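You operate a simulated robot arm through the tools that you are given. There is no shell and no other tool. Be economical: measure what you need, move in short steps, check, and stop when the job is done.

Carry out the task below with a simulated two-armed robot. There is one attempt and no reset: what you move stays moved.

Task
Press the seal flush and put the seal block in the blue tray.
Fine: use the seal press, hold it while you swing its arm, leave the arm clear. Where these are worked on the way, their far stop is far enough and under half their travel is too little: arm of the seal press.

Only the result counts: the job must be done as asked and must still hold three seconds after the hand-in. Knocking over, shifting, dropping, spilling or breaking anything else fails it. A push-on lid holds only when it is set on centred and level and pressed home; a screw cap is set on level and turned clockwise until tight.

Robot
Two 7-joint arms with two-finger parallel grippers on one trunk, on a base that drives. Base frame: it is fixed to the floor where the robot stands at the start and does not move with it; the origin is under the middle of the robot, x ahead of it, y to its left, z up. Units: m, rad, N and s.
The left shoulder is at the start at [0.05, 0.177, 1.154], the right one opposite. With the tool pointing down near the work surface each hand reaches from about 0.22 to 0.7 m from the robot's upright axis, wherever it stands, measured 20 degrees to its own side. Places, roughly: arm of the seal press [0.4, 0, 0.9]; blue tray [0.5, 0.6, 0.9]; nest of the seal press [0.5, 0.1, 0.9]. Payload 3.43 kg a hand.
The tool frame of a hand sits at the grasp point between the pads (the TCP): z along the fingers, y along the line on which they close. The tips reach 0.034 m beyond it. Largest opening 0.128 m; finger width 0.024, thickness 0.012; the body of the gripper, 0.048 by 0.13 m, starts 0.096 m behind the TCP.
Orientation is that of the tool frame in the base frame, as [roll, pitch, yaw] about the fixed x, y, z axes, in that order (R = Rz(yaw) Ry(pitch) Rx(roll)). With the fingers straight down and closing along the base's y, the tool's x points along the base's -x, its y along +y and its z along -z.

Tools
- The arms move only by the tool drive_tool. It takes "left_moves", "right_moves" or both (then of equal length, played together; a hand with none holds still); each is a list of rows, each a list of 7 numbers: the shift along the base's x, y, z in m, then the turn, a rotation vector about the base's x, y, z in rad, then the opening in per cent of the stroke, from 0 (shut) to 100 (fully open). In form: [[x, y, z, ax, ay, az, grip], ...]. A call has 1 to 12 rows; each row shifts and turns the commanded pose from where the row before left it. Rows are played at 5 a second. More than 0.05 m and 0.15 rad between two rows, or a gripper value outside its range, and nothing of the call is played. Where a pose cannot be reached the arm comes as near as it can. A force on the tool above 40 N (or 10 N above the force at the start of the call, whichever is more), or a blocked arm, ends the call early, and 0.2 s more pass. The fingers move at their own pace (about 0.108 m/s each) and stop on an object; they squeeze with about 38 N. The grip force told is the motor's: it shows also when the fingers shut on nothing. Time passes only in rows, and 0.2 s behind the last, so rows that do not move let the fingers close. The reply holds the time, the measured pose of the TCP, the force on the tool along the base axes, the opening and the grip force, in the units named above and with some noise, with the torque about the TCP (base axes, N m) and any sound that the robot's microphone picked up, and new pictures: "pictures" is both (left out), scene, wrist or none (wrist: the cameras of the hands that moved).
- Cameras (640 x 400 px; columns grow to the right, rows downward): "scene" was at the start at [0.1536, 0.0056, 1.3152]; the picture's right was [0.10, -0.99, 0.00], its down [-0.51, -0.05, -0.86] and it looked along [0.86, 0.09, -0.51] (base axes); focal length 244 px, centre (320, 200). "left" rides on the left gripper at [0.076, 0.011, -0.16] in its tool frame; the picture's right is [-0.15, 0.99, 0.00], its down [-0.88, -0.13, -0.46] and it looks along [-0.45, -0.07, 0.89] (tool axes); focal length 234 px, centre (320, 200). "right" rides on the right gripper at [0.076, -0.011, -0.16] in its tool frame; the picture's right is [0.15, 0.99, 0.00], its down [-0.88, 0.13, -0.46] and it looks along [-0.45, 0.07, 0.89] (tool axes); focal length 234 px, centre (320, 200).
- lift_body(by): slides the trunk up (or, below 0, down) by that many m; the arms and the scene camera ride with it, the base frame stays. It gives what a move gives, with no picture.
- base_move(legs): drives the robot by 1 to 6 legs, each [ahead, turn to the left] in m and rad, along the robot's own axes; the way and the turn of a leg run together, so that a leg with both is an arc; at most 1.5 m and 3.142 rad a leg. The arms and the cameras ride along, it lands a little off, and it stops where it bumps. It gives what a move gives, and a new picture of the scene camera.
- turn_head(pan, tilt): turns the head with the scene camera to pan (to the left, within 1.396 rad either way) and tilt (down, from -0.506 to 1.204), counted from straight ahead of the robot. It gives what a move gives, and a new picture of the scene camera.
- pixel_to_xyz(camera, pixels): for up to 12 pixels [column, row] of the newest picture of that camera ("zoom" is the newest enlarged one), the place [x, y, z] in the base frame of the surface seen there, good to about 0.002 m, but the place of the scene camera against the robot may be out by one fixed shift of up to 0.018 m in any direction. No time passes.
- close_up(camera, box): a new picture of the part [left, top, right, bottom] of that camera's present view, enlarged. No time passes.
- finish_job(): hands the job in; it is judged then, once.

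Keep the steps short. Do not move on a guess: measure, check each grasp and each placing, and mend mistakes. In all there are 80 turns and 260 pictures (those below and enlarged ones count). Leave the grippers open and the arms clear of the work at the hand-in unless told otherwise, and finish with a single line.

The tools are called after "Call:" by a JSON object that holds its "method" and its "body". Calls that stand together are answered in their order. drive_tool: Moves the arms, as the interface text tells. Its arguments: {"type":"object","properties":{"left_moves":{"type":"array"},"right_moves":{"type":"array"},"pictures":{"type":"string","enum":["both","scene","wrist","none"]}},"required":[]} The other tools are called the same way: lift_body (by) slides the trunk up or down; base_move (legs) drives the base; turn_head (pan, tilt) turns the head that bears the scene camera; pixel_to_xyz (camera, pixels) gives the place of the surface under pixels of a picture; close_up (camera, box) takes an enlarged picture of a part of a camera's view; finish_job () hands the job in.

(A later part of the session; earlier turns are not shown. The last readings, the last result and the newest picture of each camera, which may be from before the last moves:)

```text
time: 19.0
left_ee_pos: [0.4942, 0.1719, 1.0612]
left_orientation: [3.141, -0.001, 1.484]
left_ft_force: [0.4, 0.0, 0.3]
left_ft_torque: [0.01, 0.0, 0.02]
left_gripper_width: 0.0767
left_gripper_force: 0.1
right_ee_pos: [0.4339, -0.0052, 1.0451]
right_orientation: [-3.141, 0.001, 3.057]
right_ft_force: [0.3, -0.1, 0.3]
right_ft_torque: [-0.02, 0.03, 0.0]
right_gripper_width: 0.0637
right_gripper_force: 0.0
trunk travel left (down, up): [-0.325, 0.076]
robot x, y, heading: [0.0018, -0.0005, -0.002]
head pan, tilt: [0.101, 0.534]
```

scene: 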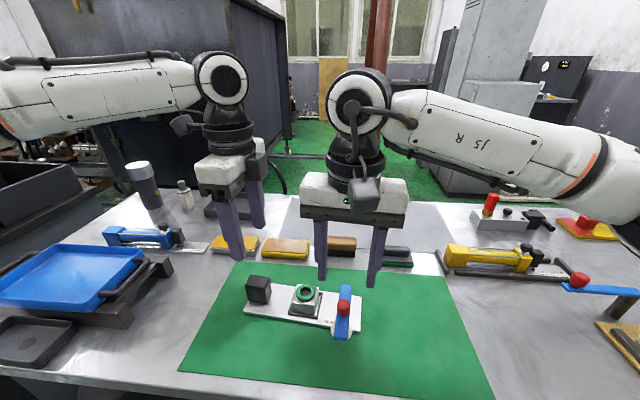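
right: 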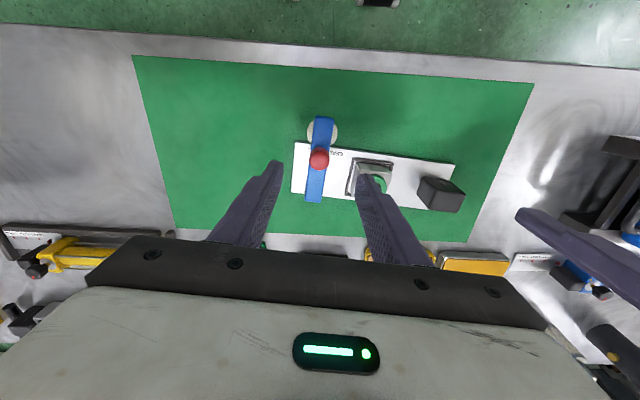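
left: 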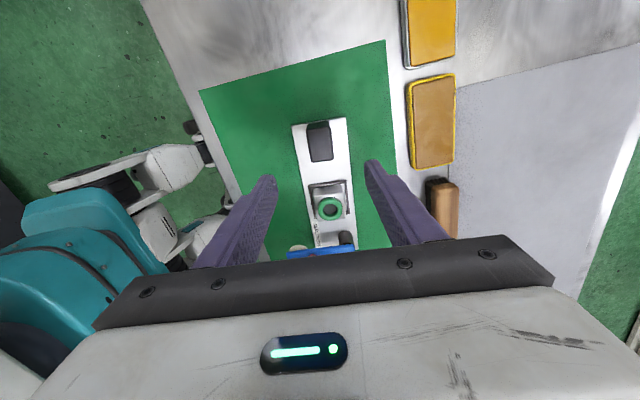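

Call:
{"method": "close_up", "body": {"camera": "left", "box": [256, 100, 384, 180]}}

Call:
{"method": "pixel_to_xyz", "body": {"camera": "left", "pixels": [[311, 127], [326, 126], [333, 158], [313, 159], [318, 142], [309, 158], [329, 145], [321, 209], [295, 130], [345, 120]]}}

Call:
{"method": "close_up", "body": {"camera": "right", "box": [272, 105, 400, 185]}}

Call:
{"method": "pixel_to_xyz", "body": {"camera": "zoom", "pixels": [[235, 270], [235, 235], [235, 300], [195, 265], [277, 265], [195, 200], [300, 200], [250, 75], [200, 470], [235, 255]]}}

```text
5.00 times, centred on (320, 140) of left
```

zoom: 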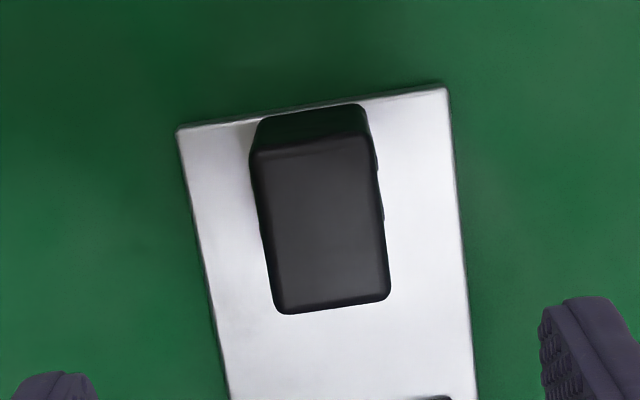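

```text
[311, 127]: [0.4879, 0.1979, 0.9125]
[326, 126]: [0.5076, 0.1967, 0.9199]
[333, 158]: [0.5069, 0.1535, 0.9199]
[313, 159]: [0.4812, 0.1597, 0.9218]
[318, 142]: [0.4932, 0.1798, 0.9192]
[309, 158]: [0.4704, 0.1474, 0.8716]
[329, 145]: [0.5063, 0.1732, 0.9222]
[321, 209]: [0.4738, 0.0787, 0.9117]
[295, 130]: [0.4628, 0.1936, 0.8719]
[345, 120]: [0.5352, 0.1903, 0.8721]
```

```text
5.00 times, centred on (336, 145) of right
```

zoom: 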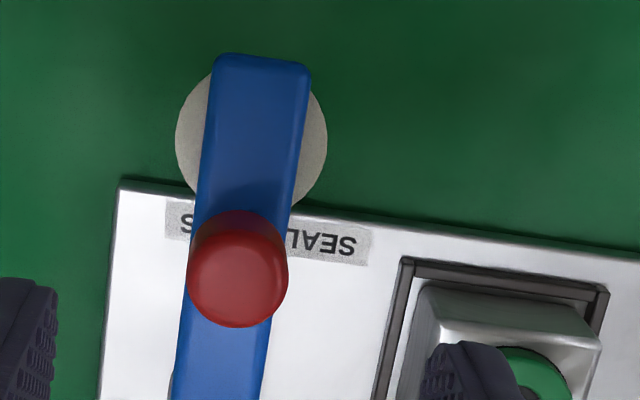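

```text
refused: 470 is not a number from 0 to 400
```

Call:
{"method": "pixel_to_xyz", "body": {"camera": "zoom", "pixels": [[238, 275], [238, 230], [238, 318], [197, 275], [280, 275], [208, 150], [298, 150], [260, 70], [180, 385], [260, 385], [180, 135], [323, 135]]}}

Call:
{"method": "drive_tool", "body": {"left_moves": [[0, 0.002, -0.04, 0, 0, 0, 60], [0, 0, -0.04, 0, 0, 0, 60], [0, 0, -0.04, 0, 0, 0, 60], [0, 0, -0.026, 0, 0, 0, 55], [0, 0, 0, 0, 0, 0, 55]], "pictures": "both"}}

```text
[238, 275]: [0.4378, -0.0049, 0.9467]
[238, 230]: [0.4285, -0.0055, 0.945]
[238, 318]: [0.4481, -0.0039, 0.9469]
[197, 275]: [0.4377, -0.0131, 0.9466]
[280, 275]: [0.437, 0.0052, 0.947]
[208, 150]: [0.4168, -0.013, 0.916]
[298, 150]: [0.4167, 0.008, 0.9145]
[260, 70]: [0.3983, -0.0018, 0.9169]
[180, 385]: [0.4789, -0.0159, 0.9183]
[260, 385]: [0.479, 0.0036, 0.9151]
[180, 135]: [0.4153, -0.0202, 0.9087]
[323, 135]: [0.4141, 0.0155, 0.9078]
```

```text
time: 20.2
left_ee_pos: [0.4857, 0.1818, 0.9163]
left_orientation: [3.14, 0.001, 1.486]
left_ft_force: [0.4, 0.7, -0.5]
left_ft_torque: [0.01, -0.02, -0.03]
left_gripper_width: 0.0705
left_gripper_force: 0.0
left hand out of reach, approached as far as the arm can: row 3, 4
right_ee_pos: [0.4348, -0.0052, 1.0455]
right_orientation: [3.141, -0.001, 3.057]
right_ft_force: [0.0, 0.2, -0.8]
right_ft_torque: [0.01, -0.01, -0.04]
right_gripper_width: 0.0639
right_gripper_force: 0.0
trunk travel left (down, up): [-0.325, 0.076]
robot x, y, heading: [0.0024, -0.0028, 0.006]
head pan, tilt: [0.101, 0.534]
```

scene: 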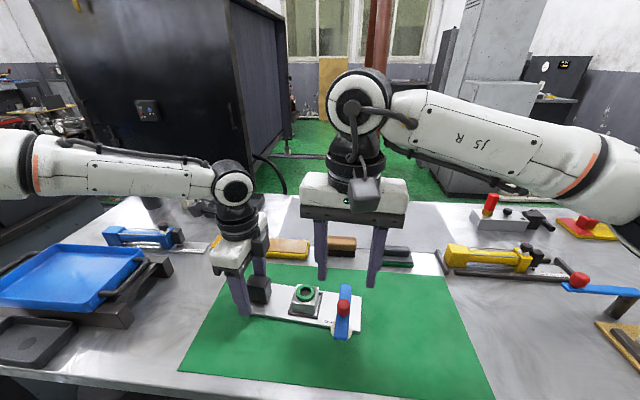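
left: 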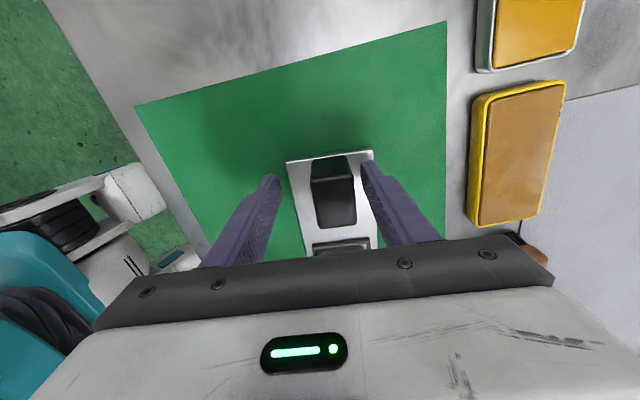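

The left hand ran out of reach, ending at (0.486, 0.182) instead of (0.494, 0.174). Closing there would push the press. I'll raise both hands and lower the trunk, since the higher pose was reachable.

Call:
{"method": "drive_tool", "body": {"left_moves": [[0, 0, 0.04, 0, 0, 0, 60], [0, 0, 0.04, 0, 0, 0, 60], [0, 0, 0.04, 0, 0, 0, 60], [0, 0, 0.04, 0, 0, 0, 60], [0, 0, 0, 0, 0, 0, 60]], "right_moves": [[0, 0, 0.03, 0, 0, 0, 50], [0, 0, 0.03, 0, 0, 0, 50], [0, 0, 0.03, 0, 0, 0, 50], [0, 0, 0.03, 0, 0, 0, 50], [0, 0, 0, 0, 0, 0, 50]], "pictures": "none"}}

Call:
{"method": "lift_body", "body": {"by": -0.12}}

```text
time: 21.4
left_ee_pos: [0.4864, 0.183, 1.078]
left_orientation: [3.141, 0.002, 1.485]
left_ft_force: [0.1, -0.2, 0.0]
left_ft_torque: [0.03, 0.0, 0.0]
left_gripper_width: 0.0767
left_gripper_force: 0.1
right_ee_pos: [0.4346, -0.0058, 1.1641]
right_orientation: [-3.141, 0.0, 3.058]
right_ft_force: [0.1, 0.3, 0.3]
right_ft_torque: [0.0, -0.01, 0.03]
right_gripper_width: 0.0639
right_gripper_force: 0.1
trunk travel left (down, up): [-0.325, 0.076]
robot x, y, heading: [-0.0011, 0.0006, -0.001]
head pan, tilt: [0.101, 0.534]
```

```text
time: 22.9
left_ee_pos: [0.4865, 0.1823, 0.9585]
left_orientation: [-3.14, -0.001, 1.486]
left_ft_force: [-0.2, 0.5, -0.2]
left_ft_torque: [0.0, 0.02, 0.02]
left_gripper_width: 0.0768
left_gripper_force: 0.0
right_ee_pos: [0.4334, -0.0069, 1.0441]
right_orientation: [3.14, 0.0, 3.056]
right_ft_force: [0.5, 0.3, -0.1]
right_ft_torque: [0.03, 0.0, 0.0]
right_gripper_width: 0.0641
right_gripper_force: 0.1
trunk travel left (down, up): [-0.205, 0.196]
robot x, y, heading: [-0.0005, 0.0007, 0.001]
head pan, tilt: [0.101, 0.534]
```

Now I'll align the left hand to (0.4945, 0.174) and then descend.

Call:
{"method": "drive_tool", "body": {"left_moves": [[0.004, -0.004, 0, 0, 0, 0, 60], [0.004, -0.004, 0, 0, 0, 0, 60], [0, 0, -0.02, 0, 0, 0, 55], [0, 0, -0.022, 0, 0, 0, 55], [0, 0, 0, 0, 0, 0, 55]], "pictures": "wrist"}}

Call:
{"method": "close_up", "body": {"camera": "left", "box": [240, 130, 400, 230]}}

```text
time: 24.1
left_ee_pos: [0.4956, 0.1716, 0.9146]
left_orientation: [3.141, 0.002, 1.486]
left_ft_force: [0.0, -0.3, -0.7]
left_ft_torque: [0.0, 0.02, 0.01]
left_gripper_width: 0.0703
left_gripper_force: 0.0
right_ee_pos: [0.434, -0.0052, 1.045]
right_orientation: [3.141, 0.001, 3.056]
right_ft_force: [1.1, -0.3, 0.3]
right_ft_torque: [0.01, 0.03, -0.01]
right_gripper_width: 0.064
right_gripper_force: 0.0
trunk travel left (down, up): [-0.205, 0.196]
robot x, y, heading: [-0.0006, -0.0039, 0.0]
head pan, tilt: [0.101, 0.534]
```

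left: 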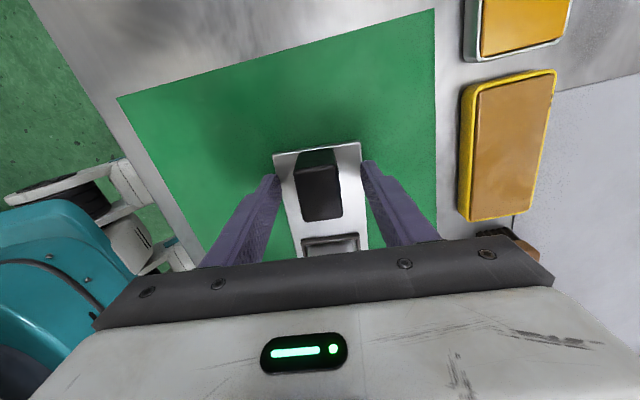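

```text
4.00 times, centred on (320, 180) of left
```

zoom: 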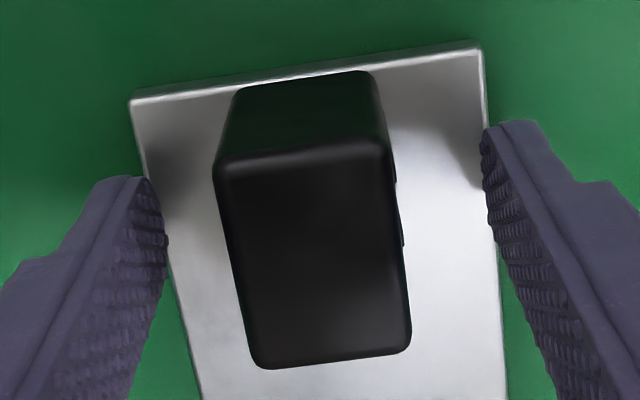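

Call:
{"method": "pixel_to_xyz", "body": {"camera": "zoom", "pixels": [[225, 200], [390, 200], [240, 280], [402, 280], [160, 250], [495, 250], [300, 160], [330, 355]]}}

```text
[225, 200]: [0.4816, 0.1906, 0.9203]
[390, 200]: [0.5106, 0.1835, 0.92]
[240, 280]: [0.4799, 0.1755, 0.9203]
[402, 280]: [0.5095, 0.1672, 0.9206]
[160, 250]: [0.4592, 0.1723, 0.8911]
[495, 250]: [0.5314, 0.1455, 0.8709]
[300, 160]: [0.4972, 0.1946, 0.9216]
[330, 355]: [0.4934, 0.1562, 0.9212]
```

The handle is centred at x 0.495, matching the TCP at 0.4956. I'll close the left hand on it.

Call:
{"method": "drive_tool", "body": {"left_moves": [[0, 0, 0, 0, 0, 0, 35], [0, 0, 0, 0, 0, 0, 28], [0, 0, 0, 0, 0, 0, 22], [0, 0, 0, 0, 0, 0, 10], [0, 0, 0, 0, 0, 0, 0], [0, 0, 0, 0, 0, 0, 0]], "pictures": "scene"}}

Call:
{"method": "close_up", "body": {"camera": "right", "box": [272, 105, 432, 205]}}

Call:
{"method": "pixel_to_xyz", "body": {"camera": "zoom", "pixels": [[190, 220], [190, 180], [190, 255], [155, 220], [225, 220], [208, 58], [166, 120], [239, 120], [200, 380], [400, 220]]}}

```text
time: 25.5
left_ee_pos: [0.4953, 0.1723, 0.914]
left_orientation: [-3.141, 0.0, 1.488]
left_ft_force: [0.0, 0.2, 0.9]
left_ft_torque: [0.07, 0.07, 0.12]
left_gripper_width: 0.0315
left_gripper_force: 38.2
right_ee_pos: [0.4338, -0.0052, 1.0442]
right_orientation: [-3.141, 0.0, 3.057]
right_ft_force: [-0.5, -0.3, -0.3]
right_ft_torque: [-0.02, 0.0, 0.02]
right_gripper_width: 0.0639
right_gripper_force: 0.0
trunk travel left (down, up): [-0.205, 0.196]
robot x, y, heading: [0.0006, -0.0061, 0.0]
head pan, tilt: [0.101, 0.534]
```

scene: 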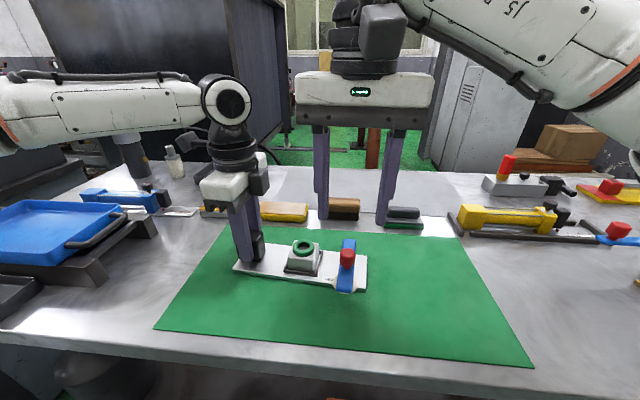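

```text
4.00 times, centred on (352, 155) of right
```

zoom: 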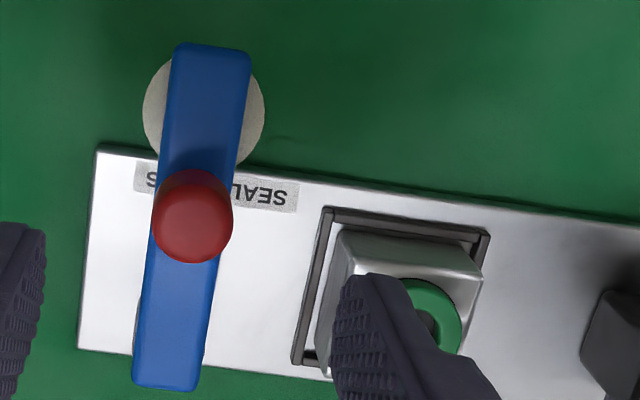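

```text
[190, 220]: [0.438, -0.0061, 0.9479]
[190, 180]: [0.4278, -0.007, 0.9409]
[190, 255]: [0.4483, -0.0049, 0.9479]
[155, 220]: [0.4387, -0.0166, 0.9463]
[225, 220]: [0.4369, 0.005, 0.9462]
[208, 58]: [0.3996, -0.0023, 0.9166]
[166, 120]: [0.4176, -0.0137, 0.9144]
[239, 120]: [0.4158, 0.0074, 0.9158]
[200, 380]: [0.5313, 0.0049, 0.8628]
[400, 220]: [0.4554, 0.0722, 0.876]
```

The left hand holds the handle (0.0315 wide). Knob centre is (0.439, -0.0056), diameter about 0.023. I'll lower the right hand around the knob with narrow fingers, tips staying above the blue arm.

Call:
{"method": "drive_tool", "body": {"right_moves": [[0.005, 0, -0.02, 0, 0, 0, 32], [0, 0, -0.03, 0, 0, 0, 32], [0, 0, -0.025, 0, 0, 0, 32], [0, 0, -0.012, 0, 0, 0, 32], [0, 0, 0, 0, 0, 0, 26], [0, 0, 0, 0, 0, 0, 22]], "pictures": "both"}}

Call:
{"method": "close_up", "body": {"camera": "scene", "box": [220, 200, 420, 325]}}

```text
time: 26.9
left_ee_pos: [0.4955, 0.1733, 0.9142]
left_orientation: [3.141, 0.001, 1.487]
left_ft_force: [-0.3, 0.0, -0.7]
left_ft_torque: [0.05, 0.02, 0.04]
left_gripper_width: 0.032
left_gripper_force: 37.6
right_ee_pos: [0.4406, -0.007, 0.9558]
right_orientation: [-3.141, 0.001, 3.058]
right_ft_force: [-0.5, 0.1, 0.7]
right_ft_torque: [0.02, -0.03, 0.01]
right_gripper_width: 0.0283
right_gripper_force: 0.0
trunk travel left (down, up): [-0.205, 0.196]
robot x, y, heading: [0.001, 0.0009, -0.0]
head pan, tilt: [0.101, 0.534]
```

scene: 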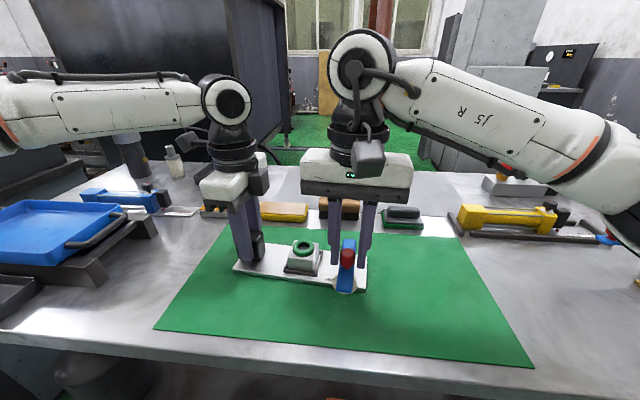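
right: 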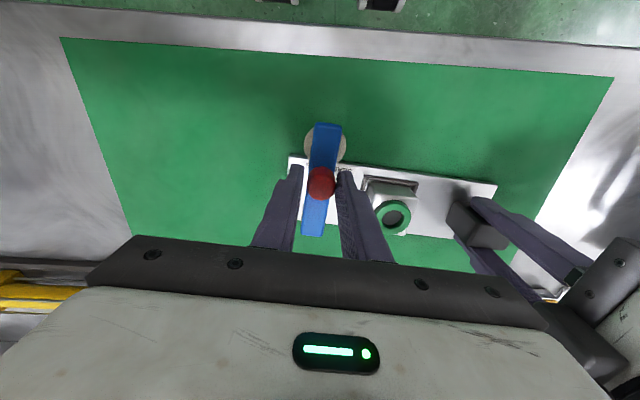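

```text
3.20 times, centred on (320, 262) of scene
```

zoom: 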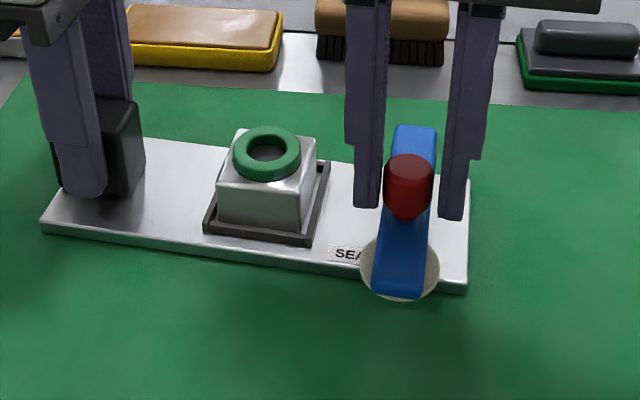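

The knob sits between the fingers. I'll swing the arm along its arc about the pivot (0.495, -0.007), first half while watching force.

Call:
{"method": "drive_tool", "body": {"right_moves": [[0.0008, 0.0085, 0, 0, 0, -0.07, 20], [0.0019, 0.0079, 0, 0, 0, -0.07, 20], [0.0031, 0.0075, 0, 0, 0, -0.07, 20], [0.0041, 0.007, 0, 0, 0, -0.07, 20], [0.0051, 0.0063, 0, 0, 0, -0.07, 20]], "pictures": "both"}}

Call:
{"method": "close_up", "body": {"camera": "scene", "box": [220, 200, 420, 325]}}

```text
time: 28.1
left_ee_pos: [0.4959, 0.1724, 0.914]
left_orientation: [-3.14, -0.001, 1.487]
left_ft_force: [1.2, 1.2, 0.4]
left_ft_torque: [-0.18, 0.14, 0.08]
left_gripper_width: 0.0317
left_gripper_force: 37.8
right_ee_pos: [0.4535, 0.0313, 0.9574]
right_orientation: [-3.141, -0.001, 2.703]
right_ft_force: [-1.9, -1.7, 1.4]
right_ft_torque: [-0.04, 0.06, -0.02]
right_gripper_width: 0.0272
right_gripper_force: 0.7
trunk travel left (down, up): [-0.205, 0.196]
robot x, y, heading: [-0.0013, -0.0004, 0.004]
head pan, tilt: [0.101, 0.534]
```

scene: 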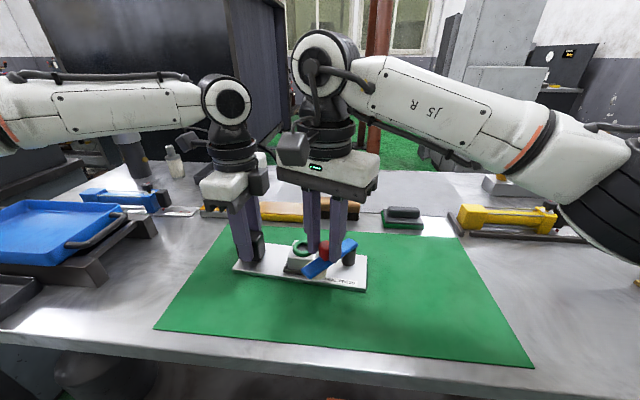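
right: 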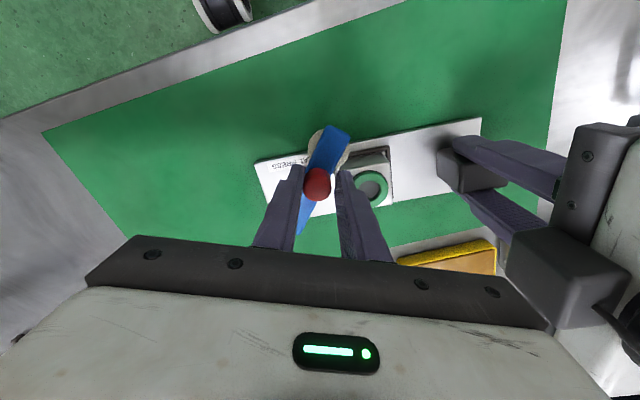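

```text
3.20 times, centred on (320, 262) of scene
```

zoom: 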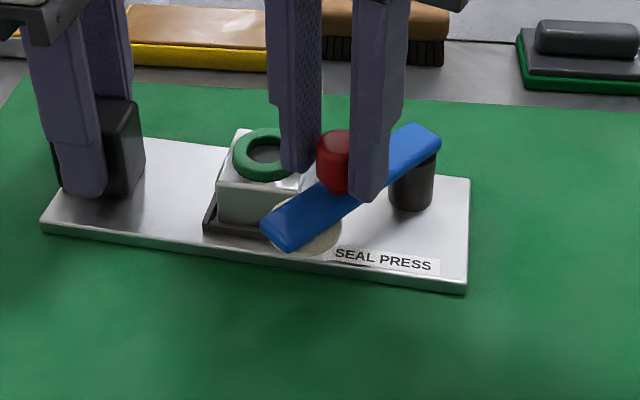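

The swing is going well with low forces, about 42° so far. I'll continue, step by step, onto the block.

Call:
{"method": "drive_tool", "body": {"right_moves": [[0.0059, 0.0055, 0, 0, 0, -0.08, 20], [0.0067, 0.0046, 0, 0, 0, -0.08, 20], [0.0073, 0.0036, 0, 0, 0, -0.08, 20], [0.0077, 0.0025, 0, 0, 0, -0.08, 20], [0.008, 0.0014, 0, 0, 0, -0.08, 20], [0.0081, 0.0002, 0, 0, 0, -0.06, 20]], "pictures": "both"}}

Call:
{"method": "close_up", "body": {"camera": "scene", "box": [220, 200, 420, 325]}}

```text
time: 29.5
left_ee_pos: [0.4969, 0.1734, 0.9156]
left_orientation: [3.138, 0.0, 1.491]
left_ft_force: [12.0, 6.7, -0.1]
left_ft_torque: [0.01, 0.06, 1.54]
left_gripper_width: 0.0334
left_gripper_force: 37.9
right_ee_pos: [0.497, 0.0502, 0.956]
right_orientation: [-3.14, 0.001, 2.246]
right_ft_force: [-12.6, -6.0, -1.1]
right_ft_torque: [0.04, 0.33, -0.06]
right_gripper_width: 0.0334
right_gripper_force: 6.7
trunk travel left (down, up): [-0.205, 0.196]
robot x, y, heading: [-0.0003, 0.0026, 0.0]
head pan, tilt: [0.101, 0.534]
```

scene: 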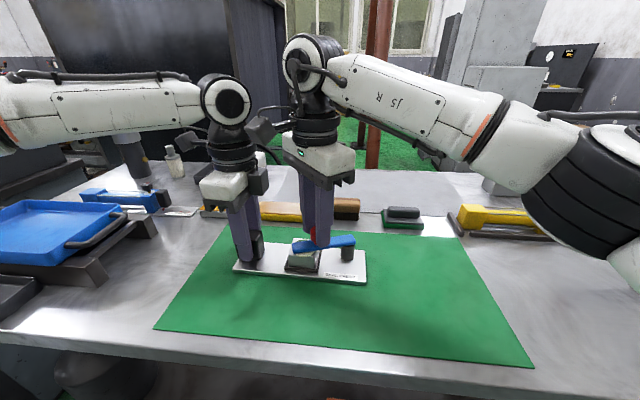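
right: 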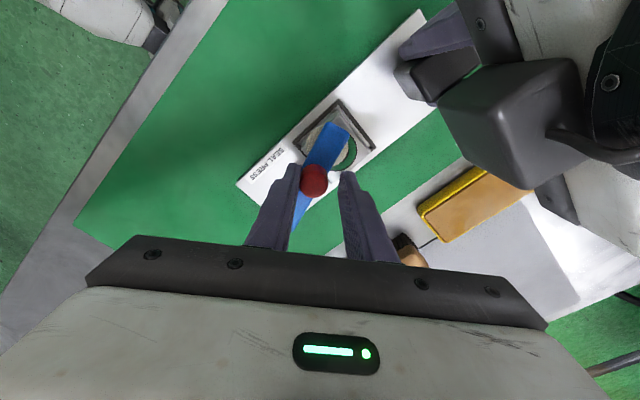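

```text
3.20 times, centred on (320, 262) of scene
```

zoom: 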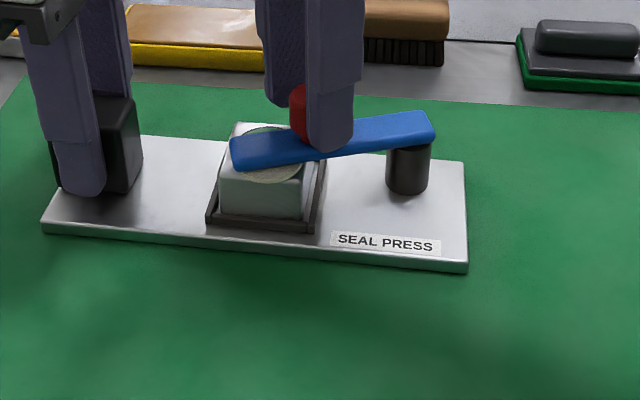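

The pad is on the seal and resistance is rising (about 14 N). The arm lags, and needs about 15–20° more. I'll clamp the knob and push on carefully.

Call:
{"method": "drive_tool", "body": {"right_moves": [[0, 0, 0, 0, 0, -0.05, 8], [0, 0, 0, 0, 0, 0, 0], [0, 0, 0, 0, 0, 0, 0]], "pictures": "wrist"}}

Call:
{"method": "close_up", "body": {"camera": "scene", "box": [220, 200, 420, 325]}}

```text
time: 30.3
left_ee_pos: [0.4965, 0.174, 0.9148]
left_orientation: [3.138, -0.004, 1.487]
left_ft_force: [11.4, 20.7, 2.4]
left_ft_torque: [-0.74, 0.38, 1.24]
left_gripper_width: 0.0339
left_gripper_force: 38.2
right_ee_pos: [0.4982, 0.0477, 0.9568]
right_orientation: [-3.137, 0.007, 2.193]
right_ft_force: [-11.2, -17.7, -0.8]
right_ft_torque: [-0.06, 0.11, 0.26]
right_gripper_width: 0.0223
right_gripper_force: 38.0
trunk travel left (down, up): [-0.205, 0.196]
robot x, y, heading: [-0.0027, -0.0024, 0.003]
head pan, tilt: [0.101, 0.534]
```

right: 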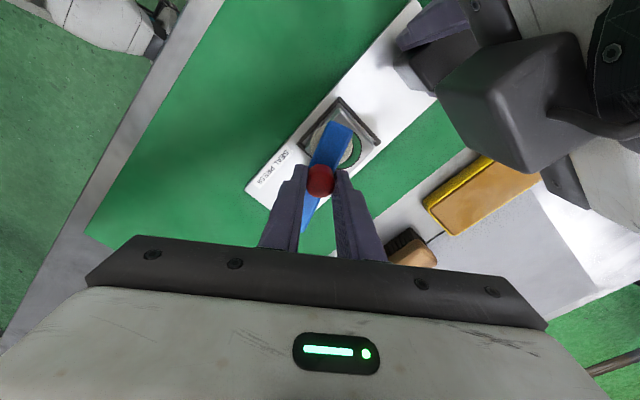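

```text
3.20 times, centred on (320, 262) of scene
```

zoom: 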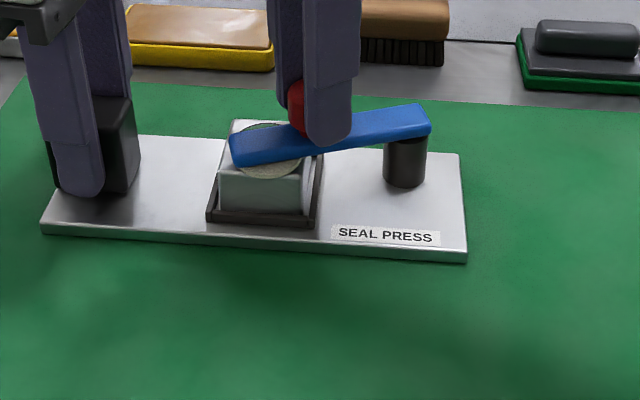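

Pushing at the knob makes the plate twist in the left grip: the lever from the handle is long. Pushing at the arm's free end needs about half the force and much less lever. I'll release the knob, rise, and measure how the press lies.

Call:
{"method": "drive_tool", "body": {"right_moves": [[0, 0, 0, 0, 0, 0, 15], [0, 0, 0, 0, 0, 0, 32], [0, 0, 0, 0, 0, 0, 32], [0, 0, 0.04, 0, 0, 0, 32], [0, 0, 0.04, 0, 0, 0, 32], [0, 0, 0.02, 0, 0, 0.1, 20], [-0.03, 0, 0, 0, 0, 0.1, 10], [-0.03, 0, 0, 0, 0, 0.1, 0], [0, 0, 0, 0, 0, 0.1, 0]], "pictures": "both"}}

Call:
{"method": "close_up", "body": {"camera": "right", "box": [220, 70, 444, 210]}}

Call:
{"method": "close_up", "body": {"camera": "scene", "box": [220, 200, 420, 325]}}

```text
time: 32.3
left_ee_pos: [0.4951, 0.1717, 0.9147]
left_orientation: [3.141, 0.0, 1.487]
left_ft_force: [-1.9, -2.1, 3.4]
left_ft_torque: [0.51, 0.19, 0.1]
left_gripper_width: 0.0317
left_gripper_force: 38.1
right_ee_pos: [0.4369, 0.0496, 1.0578]
right_orientation: [3.14, -0.001, 2.6]
right_ft_force: [0.1, -0.1, -0.4]
right_ft_torque: [-0.01, -0.02, 0.01]
right_gripper_width: 0.0002
right_gripper_force: 32.9
trunk travel left (down, up): [-0.205, 0.196]
robot x, y, heading: [0.0017, -0.0028, 0.005]
head pan, tilt: [0.101, 0.534]
```

scene: 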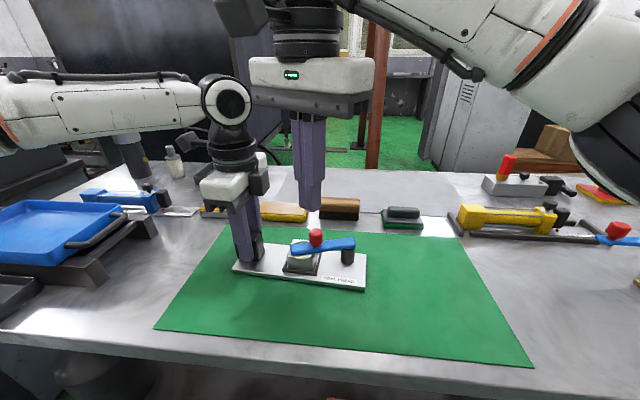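
right: 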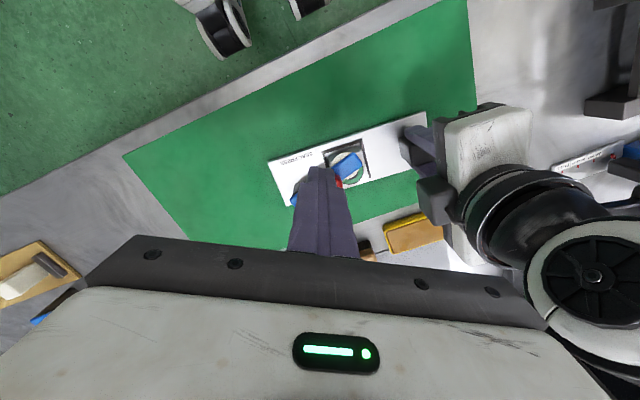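

```text
2.86 times, centred on (332, 140) of right
```

zoom: 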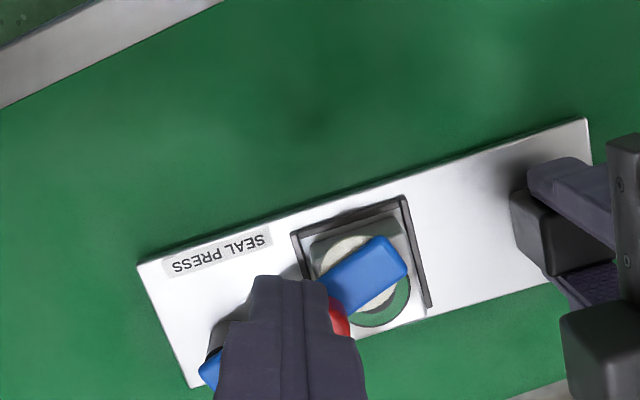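

```text
3.20 times, centred on (320, 262) of scene
```

zoom: 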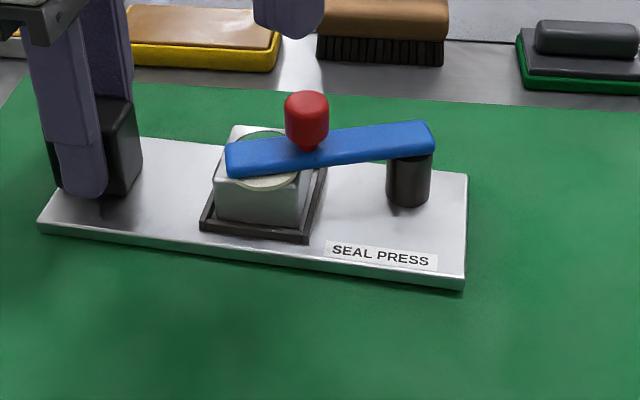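

The press sprang back to almost its first place. Now I'll measure the arm end and the base outline from the right camera.

Call:
{"method": "close_up", "body": {"camera": "right", "box": [310, 130, 390, 180]}}

Call:
{"method": "pixel_to_xyz", "body": {"camera": "right", "pixels": [[269, 163], [424, 114], [325, 151], [361, 140], [369, 176], [338, 170], [287, 203]]}}

```text
8.00 times, centred on (350, 155) of right
```

zoom: 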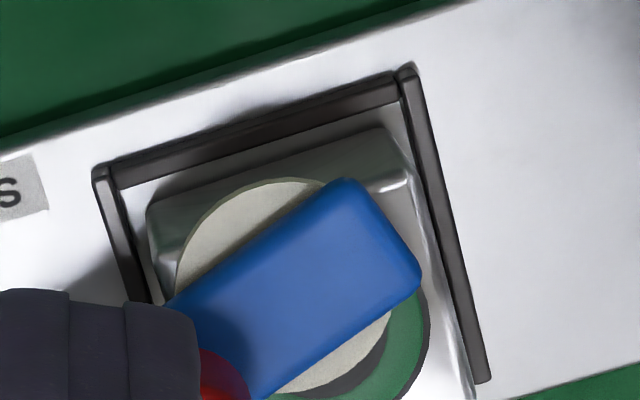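

```text
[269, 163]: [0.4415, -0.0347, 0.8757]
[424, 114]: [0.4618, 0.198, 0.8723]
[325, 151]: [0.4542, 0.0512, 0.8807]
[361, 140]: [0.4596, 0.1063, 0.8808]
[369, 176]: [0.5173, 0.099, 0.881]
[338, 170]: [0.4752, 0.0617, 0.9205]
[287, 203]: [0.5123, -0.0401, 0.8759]
```

Call:
{"method": "pixel_to_xyz", "body": {"camera": "zoom", "pixels": [[340, 185], [415, 275], [380, 225], [230, 265], [265, 245], [320, 305], [295, 190], [220, 215], [410, 340], [190, 270], [380, 345], [395, 170]]}}

```text
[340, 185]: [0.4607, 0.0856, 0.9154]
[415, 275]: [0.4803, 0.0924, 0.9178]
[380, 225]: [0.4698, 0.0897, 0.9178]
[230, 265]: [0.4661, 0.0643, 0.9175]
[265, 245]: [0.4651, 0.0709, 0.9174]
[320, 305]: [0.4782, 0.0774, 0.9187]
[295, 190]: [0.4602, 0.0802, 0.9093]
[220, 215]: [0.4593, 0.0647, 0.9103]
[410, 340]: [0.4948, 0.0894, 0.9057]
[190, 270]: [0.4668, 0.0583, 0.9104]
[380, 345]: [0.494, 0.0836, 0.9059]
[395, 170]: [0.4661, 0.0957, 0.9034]
```

The arm end is centred at (0.470, 0.0895). It has swung about 72°, and the nest centre is about 8° further on. I'll turn the right hand with closed fingers to yaw about +1.2 so its body stays clear of the left hand, and move to the near side of the arm end.

Call:
{"method": "drive_tool", "body": {"right_moves": [[-0.01, 0, 0, 0, 0, 0.148, 0], [-0.005, 0, 0, 0, 0, 0.148, 0], [0, 0, 0, 0, 0, 0.148, 0], [0, 0, 0, 0, 0, 0.148, 0], [0, 0, 0, 0, 0, 0.148, 0], [0, 0, 0, 0, 0, 0.148, 0], [0, 0, 0, 0, 0, 0.148, 0], [0, 0.005, 0, 0, 0, 0.148, 0], [0, 0.005, 0, 0, 0, 0.148, 0], [0, 0.005, 0, 0, 0, 0.148, 0], [0, 0.005, 0, 0, 0, 0.148, 0], [0, 0.005, 0, 0, 0, 0.148, 0]], "pictures": "both"}}

```text
time: 34.9
left_ee_pos: [0.4947, 0.1715, 0.9155]
left_orientation: [-3.141, 0.0, 1.485]
left_ft_force: [-2.2, -1.6, 2.3]
left_ft_torque: [0.55, 0.01, 0.02]
left_gripper_width: 0.0318
left_gripper_force: 38.0
right_ee_pos: [0.4064, 0.0708, 1.0508]
right_orientation: [3.141, 0.003, -1.91]
right_ft_force: [-0.3, -0.3, 0.8]
right_ft_torque: [-0.02, -0.01, -0.01]
right_gripper_width: 0.0
right_gripper_force: 33.2
right hand out of reach, approached as far as the arm can: row 12
trunk travel left (down, up): [-0.205, 0.196]
robot x, y, heading: [-0.0007, -0.0008, 0.003]
head pan, tilt: [0.101, 0.534]
```

scene: 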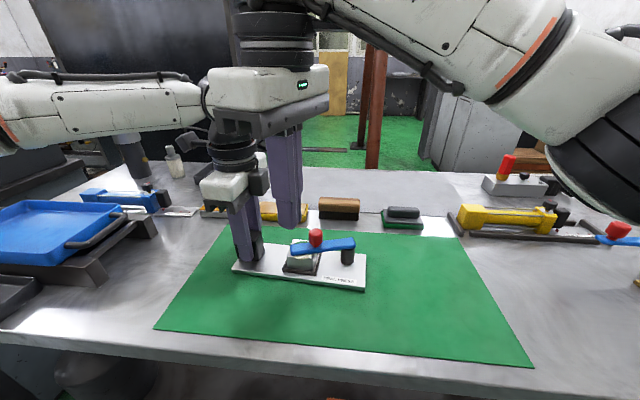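
right: 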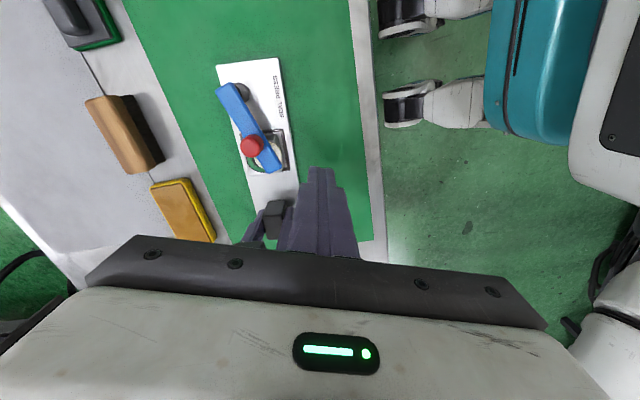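

The right wrist is near its limit, so I'll back off the yaw by 0.3 and descend to the near side of the arm end, tip height about 0.912.

Call:
{"method": "drive_tool", "body": {"right_moves": [[0.006, 0.002, -0.01, 0, 0, -0.15, 0], [0.006, 0.001, -0.02, 0, 0, -0.15, 0], [0.006, 0.001, -0.03, 0, 0, 0, 0], [0.004, 0, -0.03, 0, 0, 0, 0], [0, 0, -0.015, 0, 0, 0, 0], [0, 0, 0, 0, 0, 0, 0]], "pictures": "both"}}

Call:
{"method": "close_up", "body": {"camera": "scene", "box": [240, 200, 400, 300]}}

Call:
{"method": "close_up", "body": {"camera": "right", "box": [220, 100, 380, 200]}}

```text
time: 36.3
left_ee_pos: [0.4956, 0.1717, 0.9158]
left_orientation: [-3.141, 0.0, 1.485]
left_ft_force: [-0.7, -1.6, 2.3]
left_ft_torque: [0.57, 0.03, 0.05]
left_gripper_width: 0.0318
left_gripper_force: 37.8
right_ee_pos: [0.4298, 0.0753, 0.9462]
right_orientation: [-3.141, 0.002, -2.21]
right_ft_force: [-0.5, 0.1, -0.3]
right_ft_torque: [0.0, 0.0, -0.03]
right_gripper_width: 0.0
right_gripper_force: 32.8
trunk travel left (down, up): [-0.205, 0.196]
robot x, y, heading: [0.0002, -0.0009, 0.002]
head pan, tilt: [0.101, 0.534]
```

scene: 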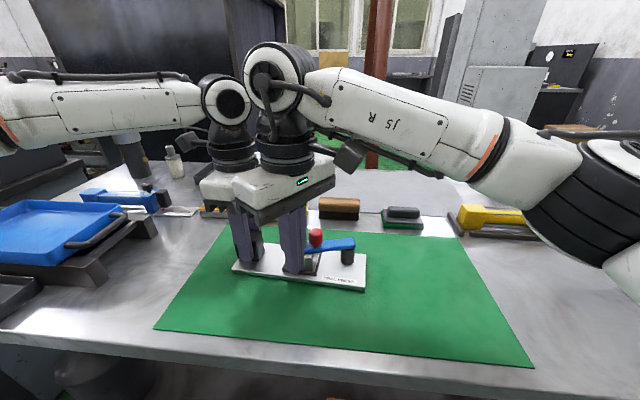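
right: 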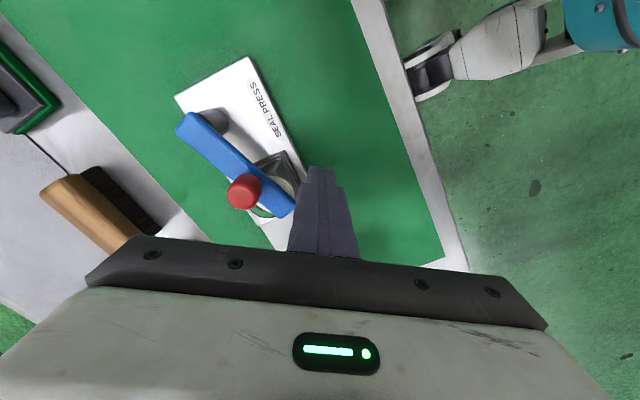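

```text
4.00 times, centred on (320, 250) of scene
```

zoom: 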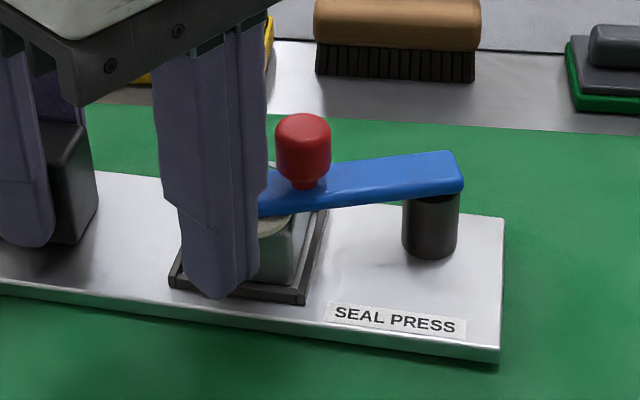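

```text
4.00 times, centred on (300, 150) of right
```

zoom: 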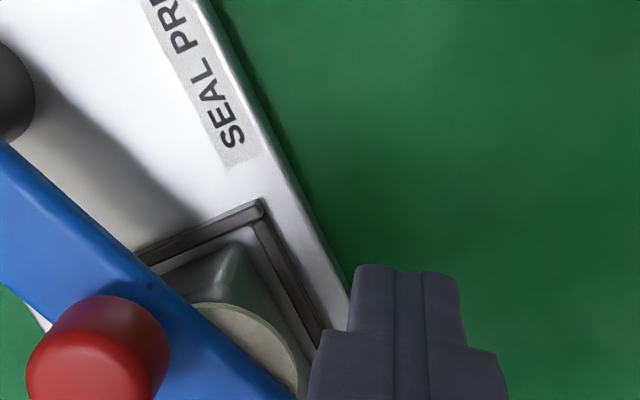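

Now I'll push gently toward the arm end in 4 mm steps.

Call:
{"method": "drive_tool", "body": {"right_moves": [[0.004, 0.001, 0, 0, 0, 0, 0], [0.004, 0.001, 0, 0, 0, 0, 0], [0.004, 0.001, 0, 0, 0, 0, 0], [0.004, 0.001, 0, 0, 0, 0, 0], [0.004, 0.001, 0, 0, 0, 0, 0], [0.004, 0.0008, 0, 0, 0, 0, 0], [0.004, 0.0006, 0, 0, 0, 0, 0]], "pictures": "wrist"}}

Call:
{"method": "close_up", "body": {"camera": "scene", "box": [240, 200, 400, 300]}}

```text
time: 37.9
left_ee_pos: [0.4976, 0.1737, 0.9148]
left_orientation: [3.135, -0.001, 1.494]
left_ft_force: [20.3, 7.7, -0.5]
left_ft_torque: [0.33, 0.18, 1.49]
left_gripper_width: 0.0327
left_gripper_force: 38.2
right_ee_pos: [0.4551, 0.0816, 0.9457]
right_orientation: [3.14, -0.004, -2.207]
right_ft_force: [-19.9, -7.4, -2.1]
right_ft_torque: [-0.22, 0.58, -0.05]
right_gripper_width: 0.0
right_gripper_force: 33.0
trunk travel left (down, up): [-0.205, 0.196]
robot x, y, heading: [-0.002, 0.0, -0.001]
head pan, tilt: [0.101, 0.534]
```

right: 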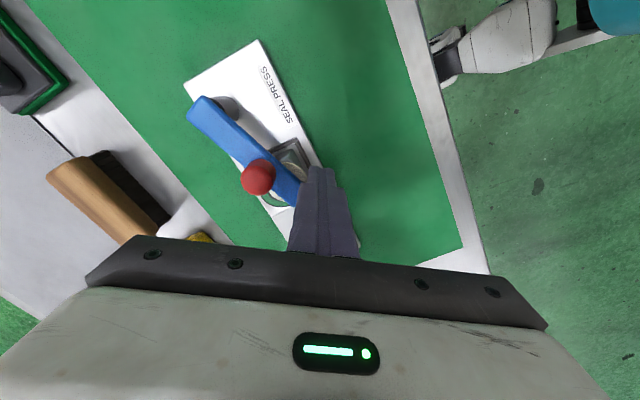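

```text
4.00 times, centred on (320, 250) of scene
```

zoom: 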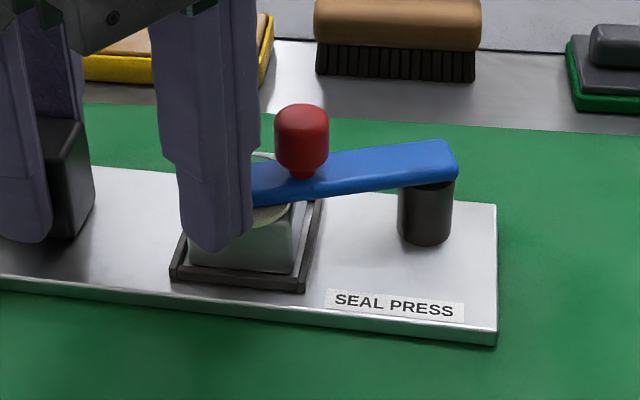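

Force rises to 20 N and the base gives, so this may be the far stop. I'll measure the arm angle relative to the base now.

Call:
{"method": "close_up", "body": {"camera": "right", "box": [176, 30, 336, 130]}}

Call:
{"method": "pixel_to_xyz", "body": {"camera": "zoom", "pixels": [[343, 50], [40, 215], [100, 275], [60, 320], [90, 370], [170, 345], [420, 250], [215, 290]]}}

Call:
{"method": "close_up", "body": {"camera": "right", "box": [220, 120, 348, 200]}}

Call:
{"method": "pixel_to_xyz", "body": {"camera": "zoom", "pixels": [[300, 240], [390, 395], [250, 160], [130, 190], [400, 330], [290, 390], [380, 105], [335, 130], [260, 80], [190, 105]]}}

```text
4.00 times, centred on (256, 80) of right
```

zoom: 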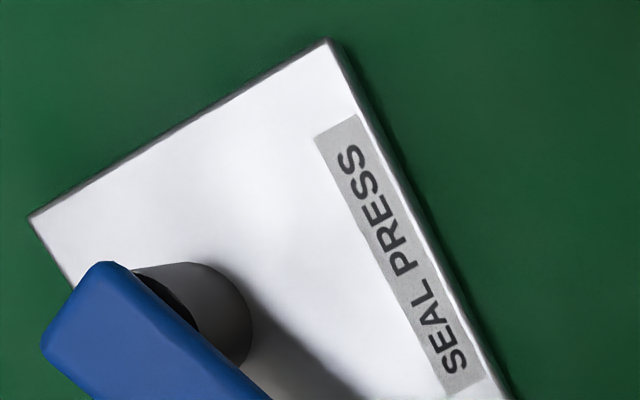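

```text
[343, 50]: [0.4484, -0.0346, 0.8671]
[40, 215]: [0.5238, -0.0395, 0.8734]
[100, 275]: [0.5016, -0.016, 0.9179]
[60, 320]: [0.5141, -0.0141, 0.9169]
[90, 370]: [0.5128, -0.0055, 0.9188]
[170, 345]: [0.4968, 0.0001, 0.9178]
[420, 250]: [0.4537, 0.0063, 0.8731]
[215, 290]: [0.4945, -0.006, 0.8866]
```

```text
5.00 times, centred on (284, 160) of right
```

zoom: 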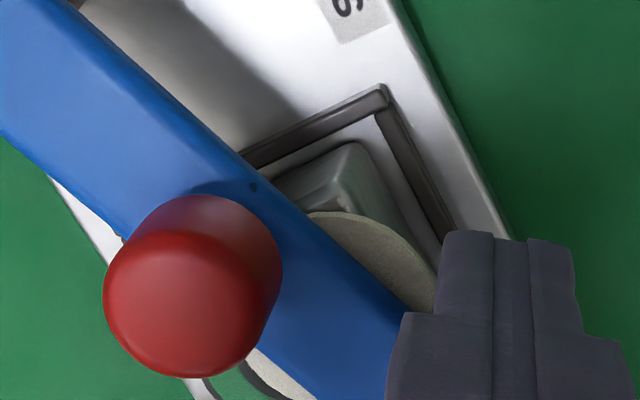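

```text
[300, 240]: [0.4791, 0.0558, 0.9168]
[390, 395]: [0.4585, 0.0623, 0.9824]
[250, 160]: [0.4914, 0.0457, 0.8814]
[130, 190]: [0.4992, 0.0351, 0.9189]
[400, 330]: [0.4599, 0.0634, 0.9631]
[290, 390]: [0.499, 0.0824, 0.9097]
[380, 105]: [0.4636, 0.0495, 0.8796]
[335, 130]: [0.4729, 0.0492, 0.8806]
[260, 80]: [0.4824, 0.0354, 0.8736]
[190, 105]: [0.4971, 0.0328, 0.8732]
```

The arm hasn't advanced relative to the base (still about 20° from the plate axis), so it appears to be at its stop. I'll back off, then swing the arm back to inspect the seal.

Call:
{"method": "drive_tool", "body": {"right_moves": [[-0.006, -0.001, 0, 0, 0, 0, 0], [-0.01, -0.002, 0, 0, 0, 0, 0], [-0.01, -0.002, 0, 0, 0, 0, 0], [0, 0, 0.04, 0, 0, -0.14, 0], [0, 0, 0.04, 0, 0, -0.14, 0], [0, 0, 0.02, 0, 0, -0.14, 0], [0, 0, 0, 0, 0, -0.14, 0], [0, 0, 0, 0, 0, -0.14, 0], [0, -0.02, 0, 0, 0, -0.14, 0], [0, -0.02, 0, 0, 0, -0.14, 0], [0, -0.02, 0, 0, 0, -0.14, 20]], "pictures": "both"}}

Call:
{"method": "close_up", "body": {"camera": "scene", "box": [240, 200, 400, 300]}}

Call:
{"method": "close_up", "body": {"camera": "right", "box": [250, 60, 410, 160]}}

```text
time: 40.3
left_ee_pos: [0.4946, 0.1719, 0.9149]
left_orientation: [-3.14, -0.001, 1.486]
left_ft_force: [-0.1, 0.2, 0.2]
left_ft_torque: [0.56, 0.17, 0.02]
left_gripper_width: 0.0318
left_gripper_force: 38.4
right_ee_pos: [0.4312, 0.0165, 1.0438]
right_orientation: [3.14, -0.002, 2.952]
right_ft_force: [-0.6, 0.7, -0.4]
right_ft_torque: [0.01, 0.0, 0.0]
right_gripper_width: 0.0255
right_gripper_force: 0.1
trunk travel left (down, up): [-0.205, 0.196]
robot x, y, heading: [0.0017, 0.0008, 0.003]
head pan, tilt: [0.101, 0.534]
```

scene: 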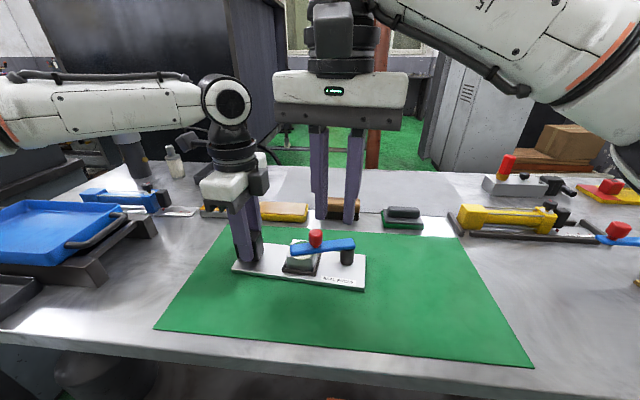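
right: 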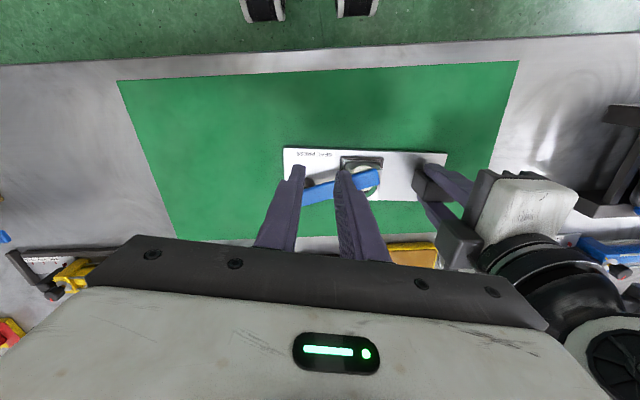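

```text
4.00 times, centred on (320, 250) of scene
```

zoom: 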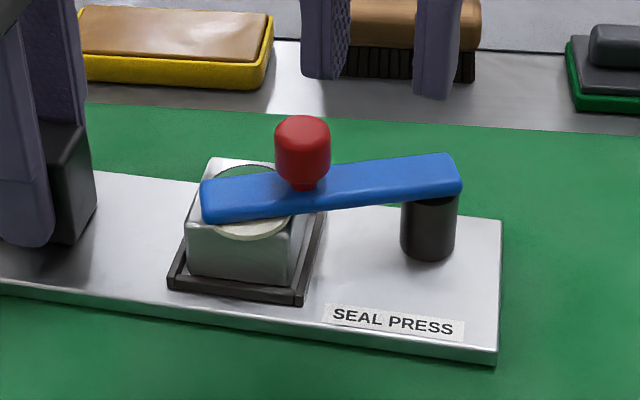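

```text
4.00 times, centred on (330, 110) of right
```

zoom: 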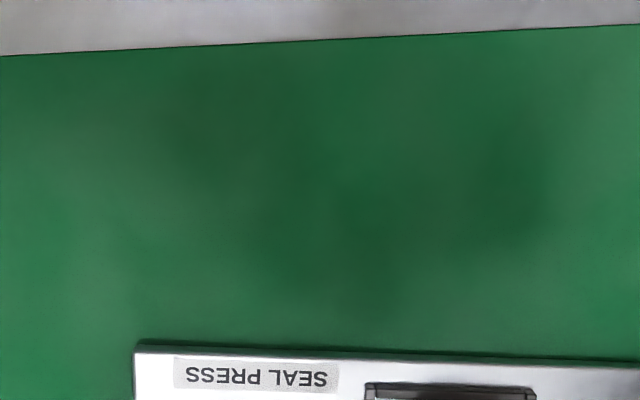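

Seen from the scene, the pad seems to rest on the block top with the seal down. I'll shift the hand aside to measure the knob.

Call:
{"method": "drive_tool", "body": {"right_moves": [[0.01, -0.03, 0, 0, 0, 0, 32], [0.01, -0.02, 0, 0, 0, 0, 32], [0, 0, 0, 0, 0, 0, 32]], "pictures": "none"}}

Call:
{"method": "close_up", "body": {"camera": "right", "box": [310, 100, 470, 200]}}

```text
time: 41.1
left_ee_pos: [0.4947, 0.1711, 0.9142]
left_orientation: [-3.14, -0.001, 1.485]
left_ft_force: [1.0, -0.1, -1.0]
left_ft_torque: [0.58, 0.05, -0.01]
left_gripper_width: 0.0317
left_gripper_force: 37.5
right_ee_pos: [0.4516, -0.0346, 1.0445]
right_orientation: [3.141, 0.001, 2.952]
right_ft_force: [-0.5, 0.6, 0.2]
right_ft_torque: [0.01, 0.02, 0.01]
right_gripper_width: 0.0411
right_gripper_force: 0.0
trunk travel left (down, up): [-0.205, 0.196]
robot x, y, heading: [-0.0007, 0.0025, -0.005]
head pan, tilt: [0.101, 0.534]
```

```text
4.00 times, centred on (390, 150) of right
```

zoom: 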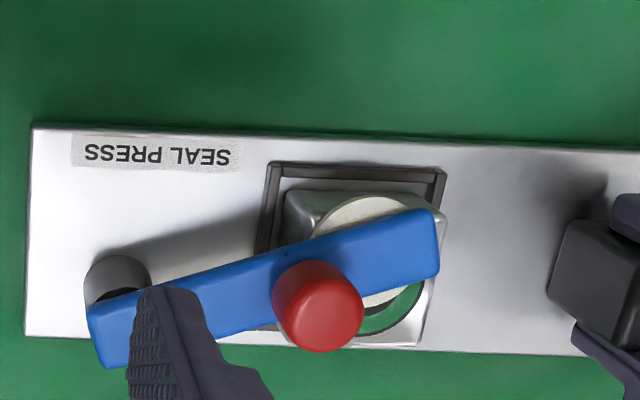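

Call:
{"method": "pixel_to_xyz", "body": {"camera": "zoom", "pixels": [[325, 315], [325, 285], [325, 345], [285, 315], [358, 315], [100, 340], [435, 240], [105, 280], [420, 290], [410, 320], [120, 260], [300, 200]]}}

Call:
{"method": "pixel_to_xyz", "body": {"camera": "zoom", "pixels": [[270, 165], [442, 172], [432, 344], [34, 132], [27, 332], [395, 310], [380, 325], [370, 215]]}}

```text
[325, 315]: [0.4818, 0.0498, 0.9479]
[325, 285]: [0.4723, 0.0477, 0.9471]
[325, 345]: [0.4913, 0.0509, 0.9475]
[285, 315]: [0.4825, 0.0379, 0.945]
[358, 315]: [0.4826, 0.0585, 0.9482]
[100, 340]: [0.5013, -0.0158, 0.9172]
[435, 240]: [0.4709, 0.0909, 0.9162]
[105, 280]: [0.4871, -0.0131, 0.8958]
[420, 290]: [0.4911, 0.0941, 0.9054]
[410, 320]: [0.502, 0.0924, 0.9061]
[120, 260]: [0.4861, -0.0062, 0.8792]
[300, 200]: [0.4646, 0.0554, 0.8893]
```

```text
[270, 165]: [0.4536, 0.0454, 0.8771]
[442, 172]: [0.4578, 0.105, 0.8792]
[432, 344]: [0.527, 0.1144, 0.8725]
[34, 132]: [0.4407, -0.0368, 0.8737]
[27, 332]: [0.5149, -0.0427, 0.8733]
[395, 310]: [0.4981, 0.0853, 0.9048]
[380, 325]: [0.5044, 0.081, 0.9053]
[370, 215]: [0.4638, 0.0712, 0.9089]
```

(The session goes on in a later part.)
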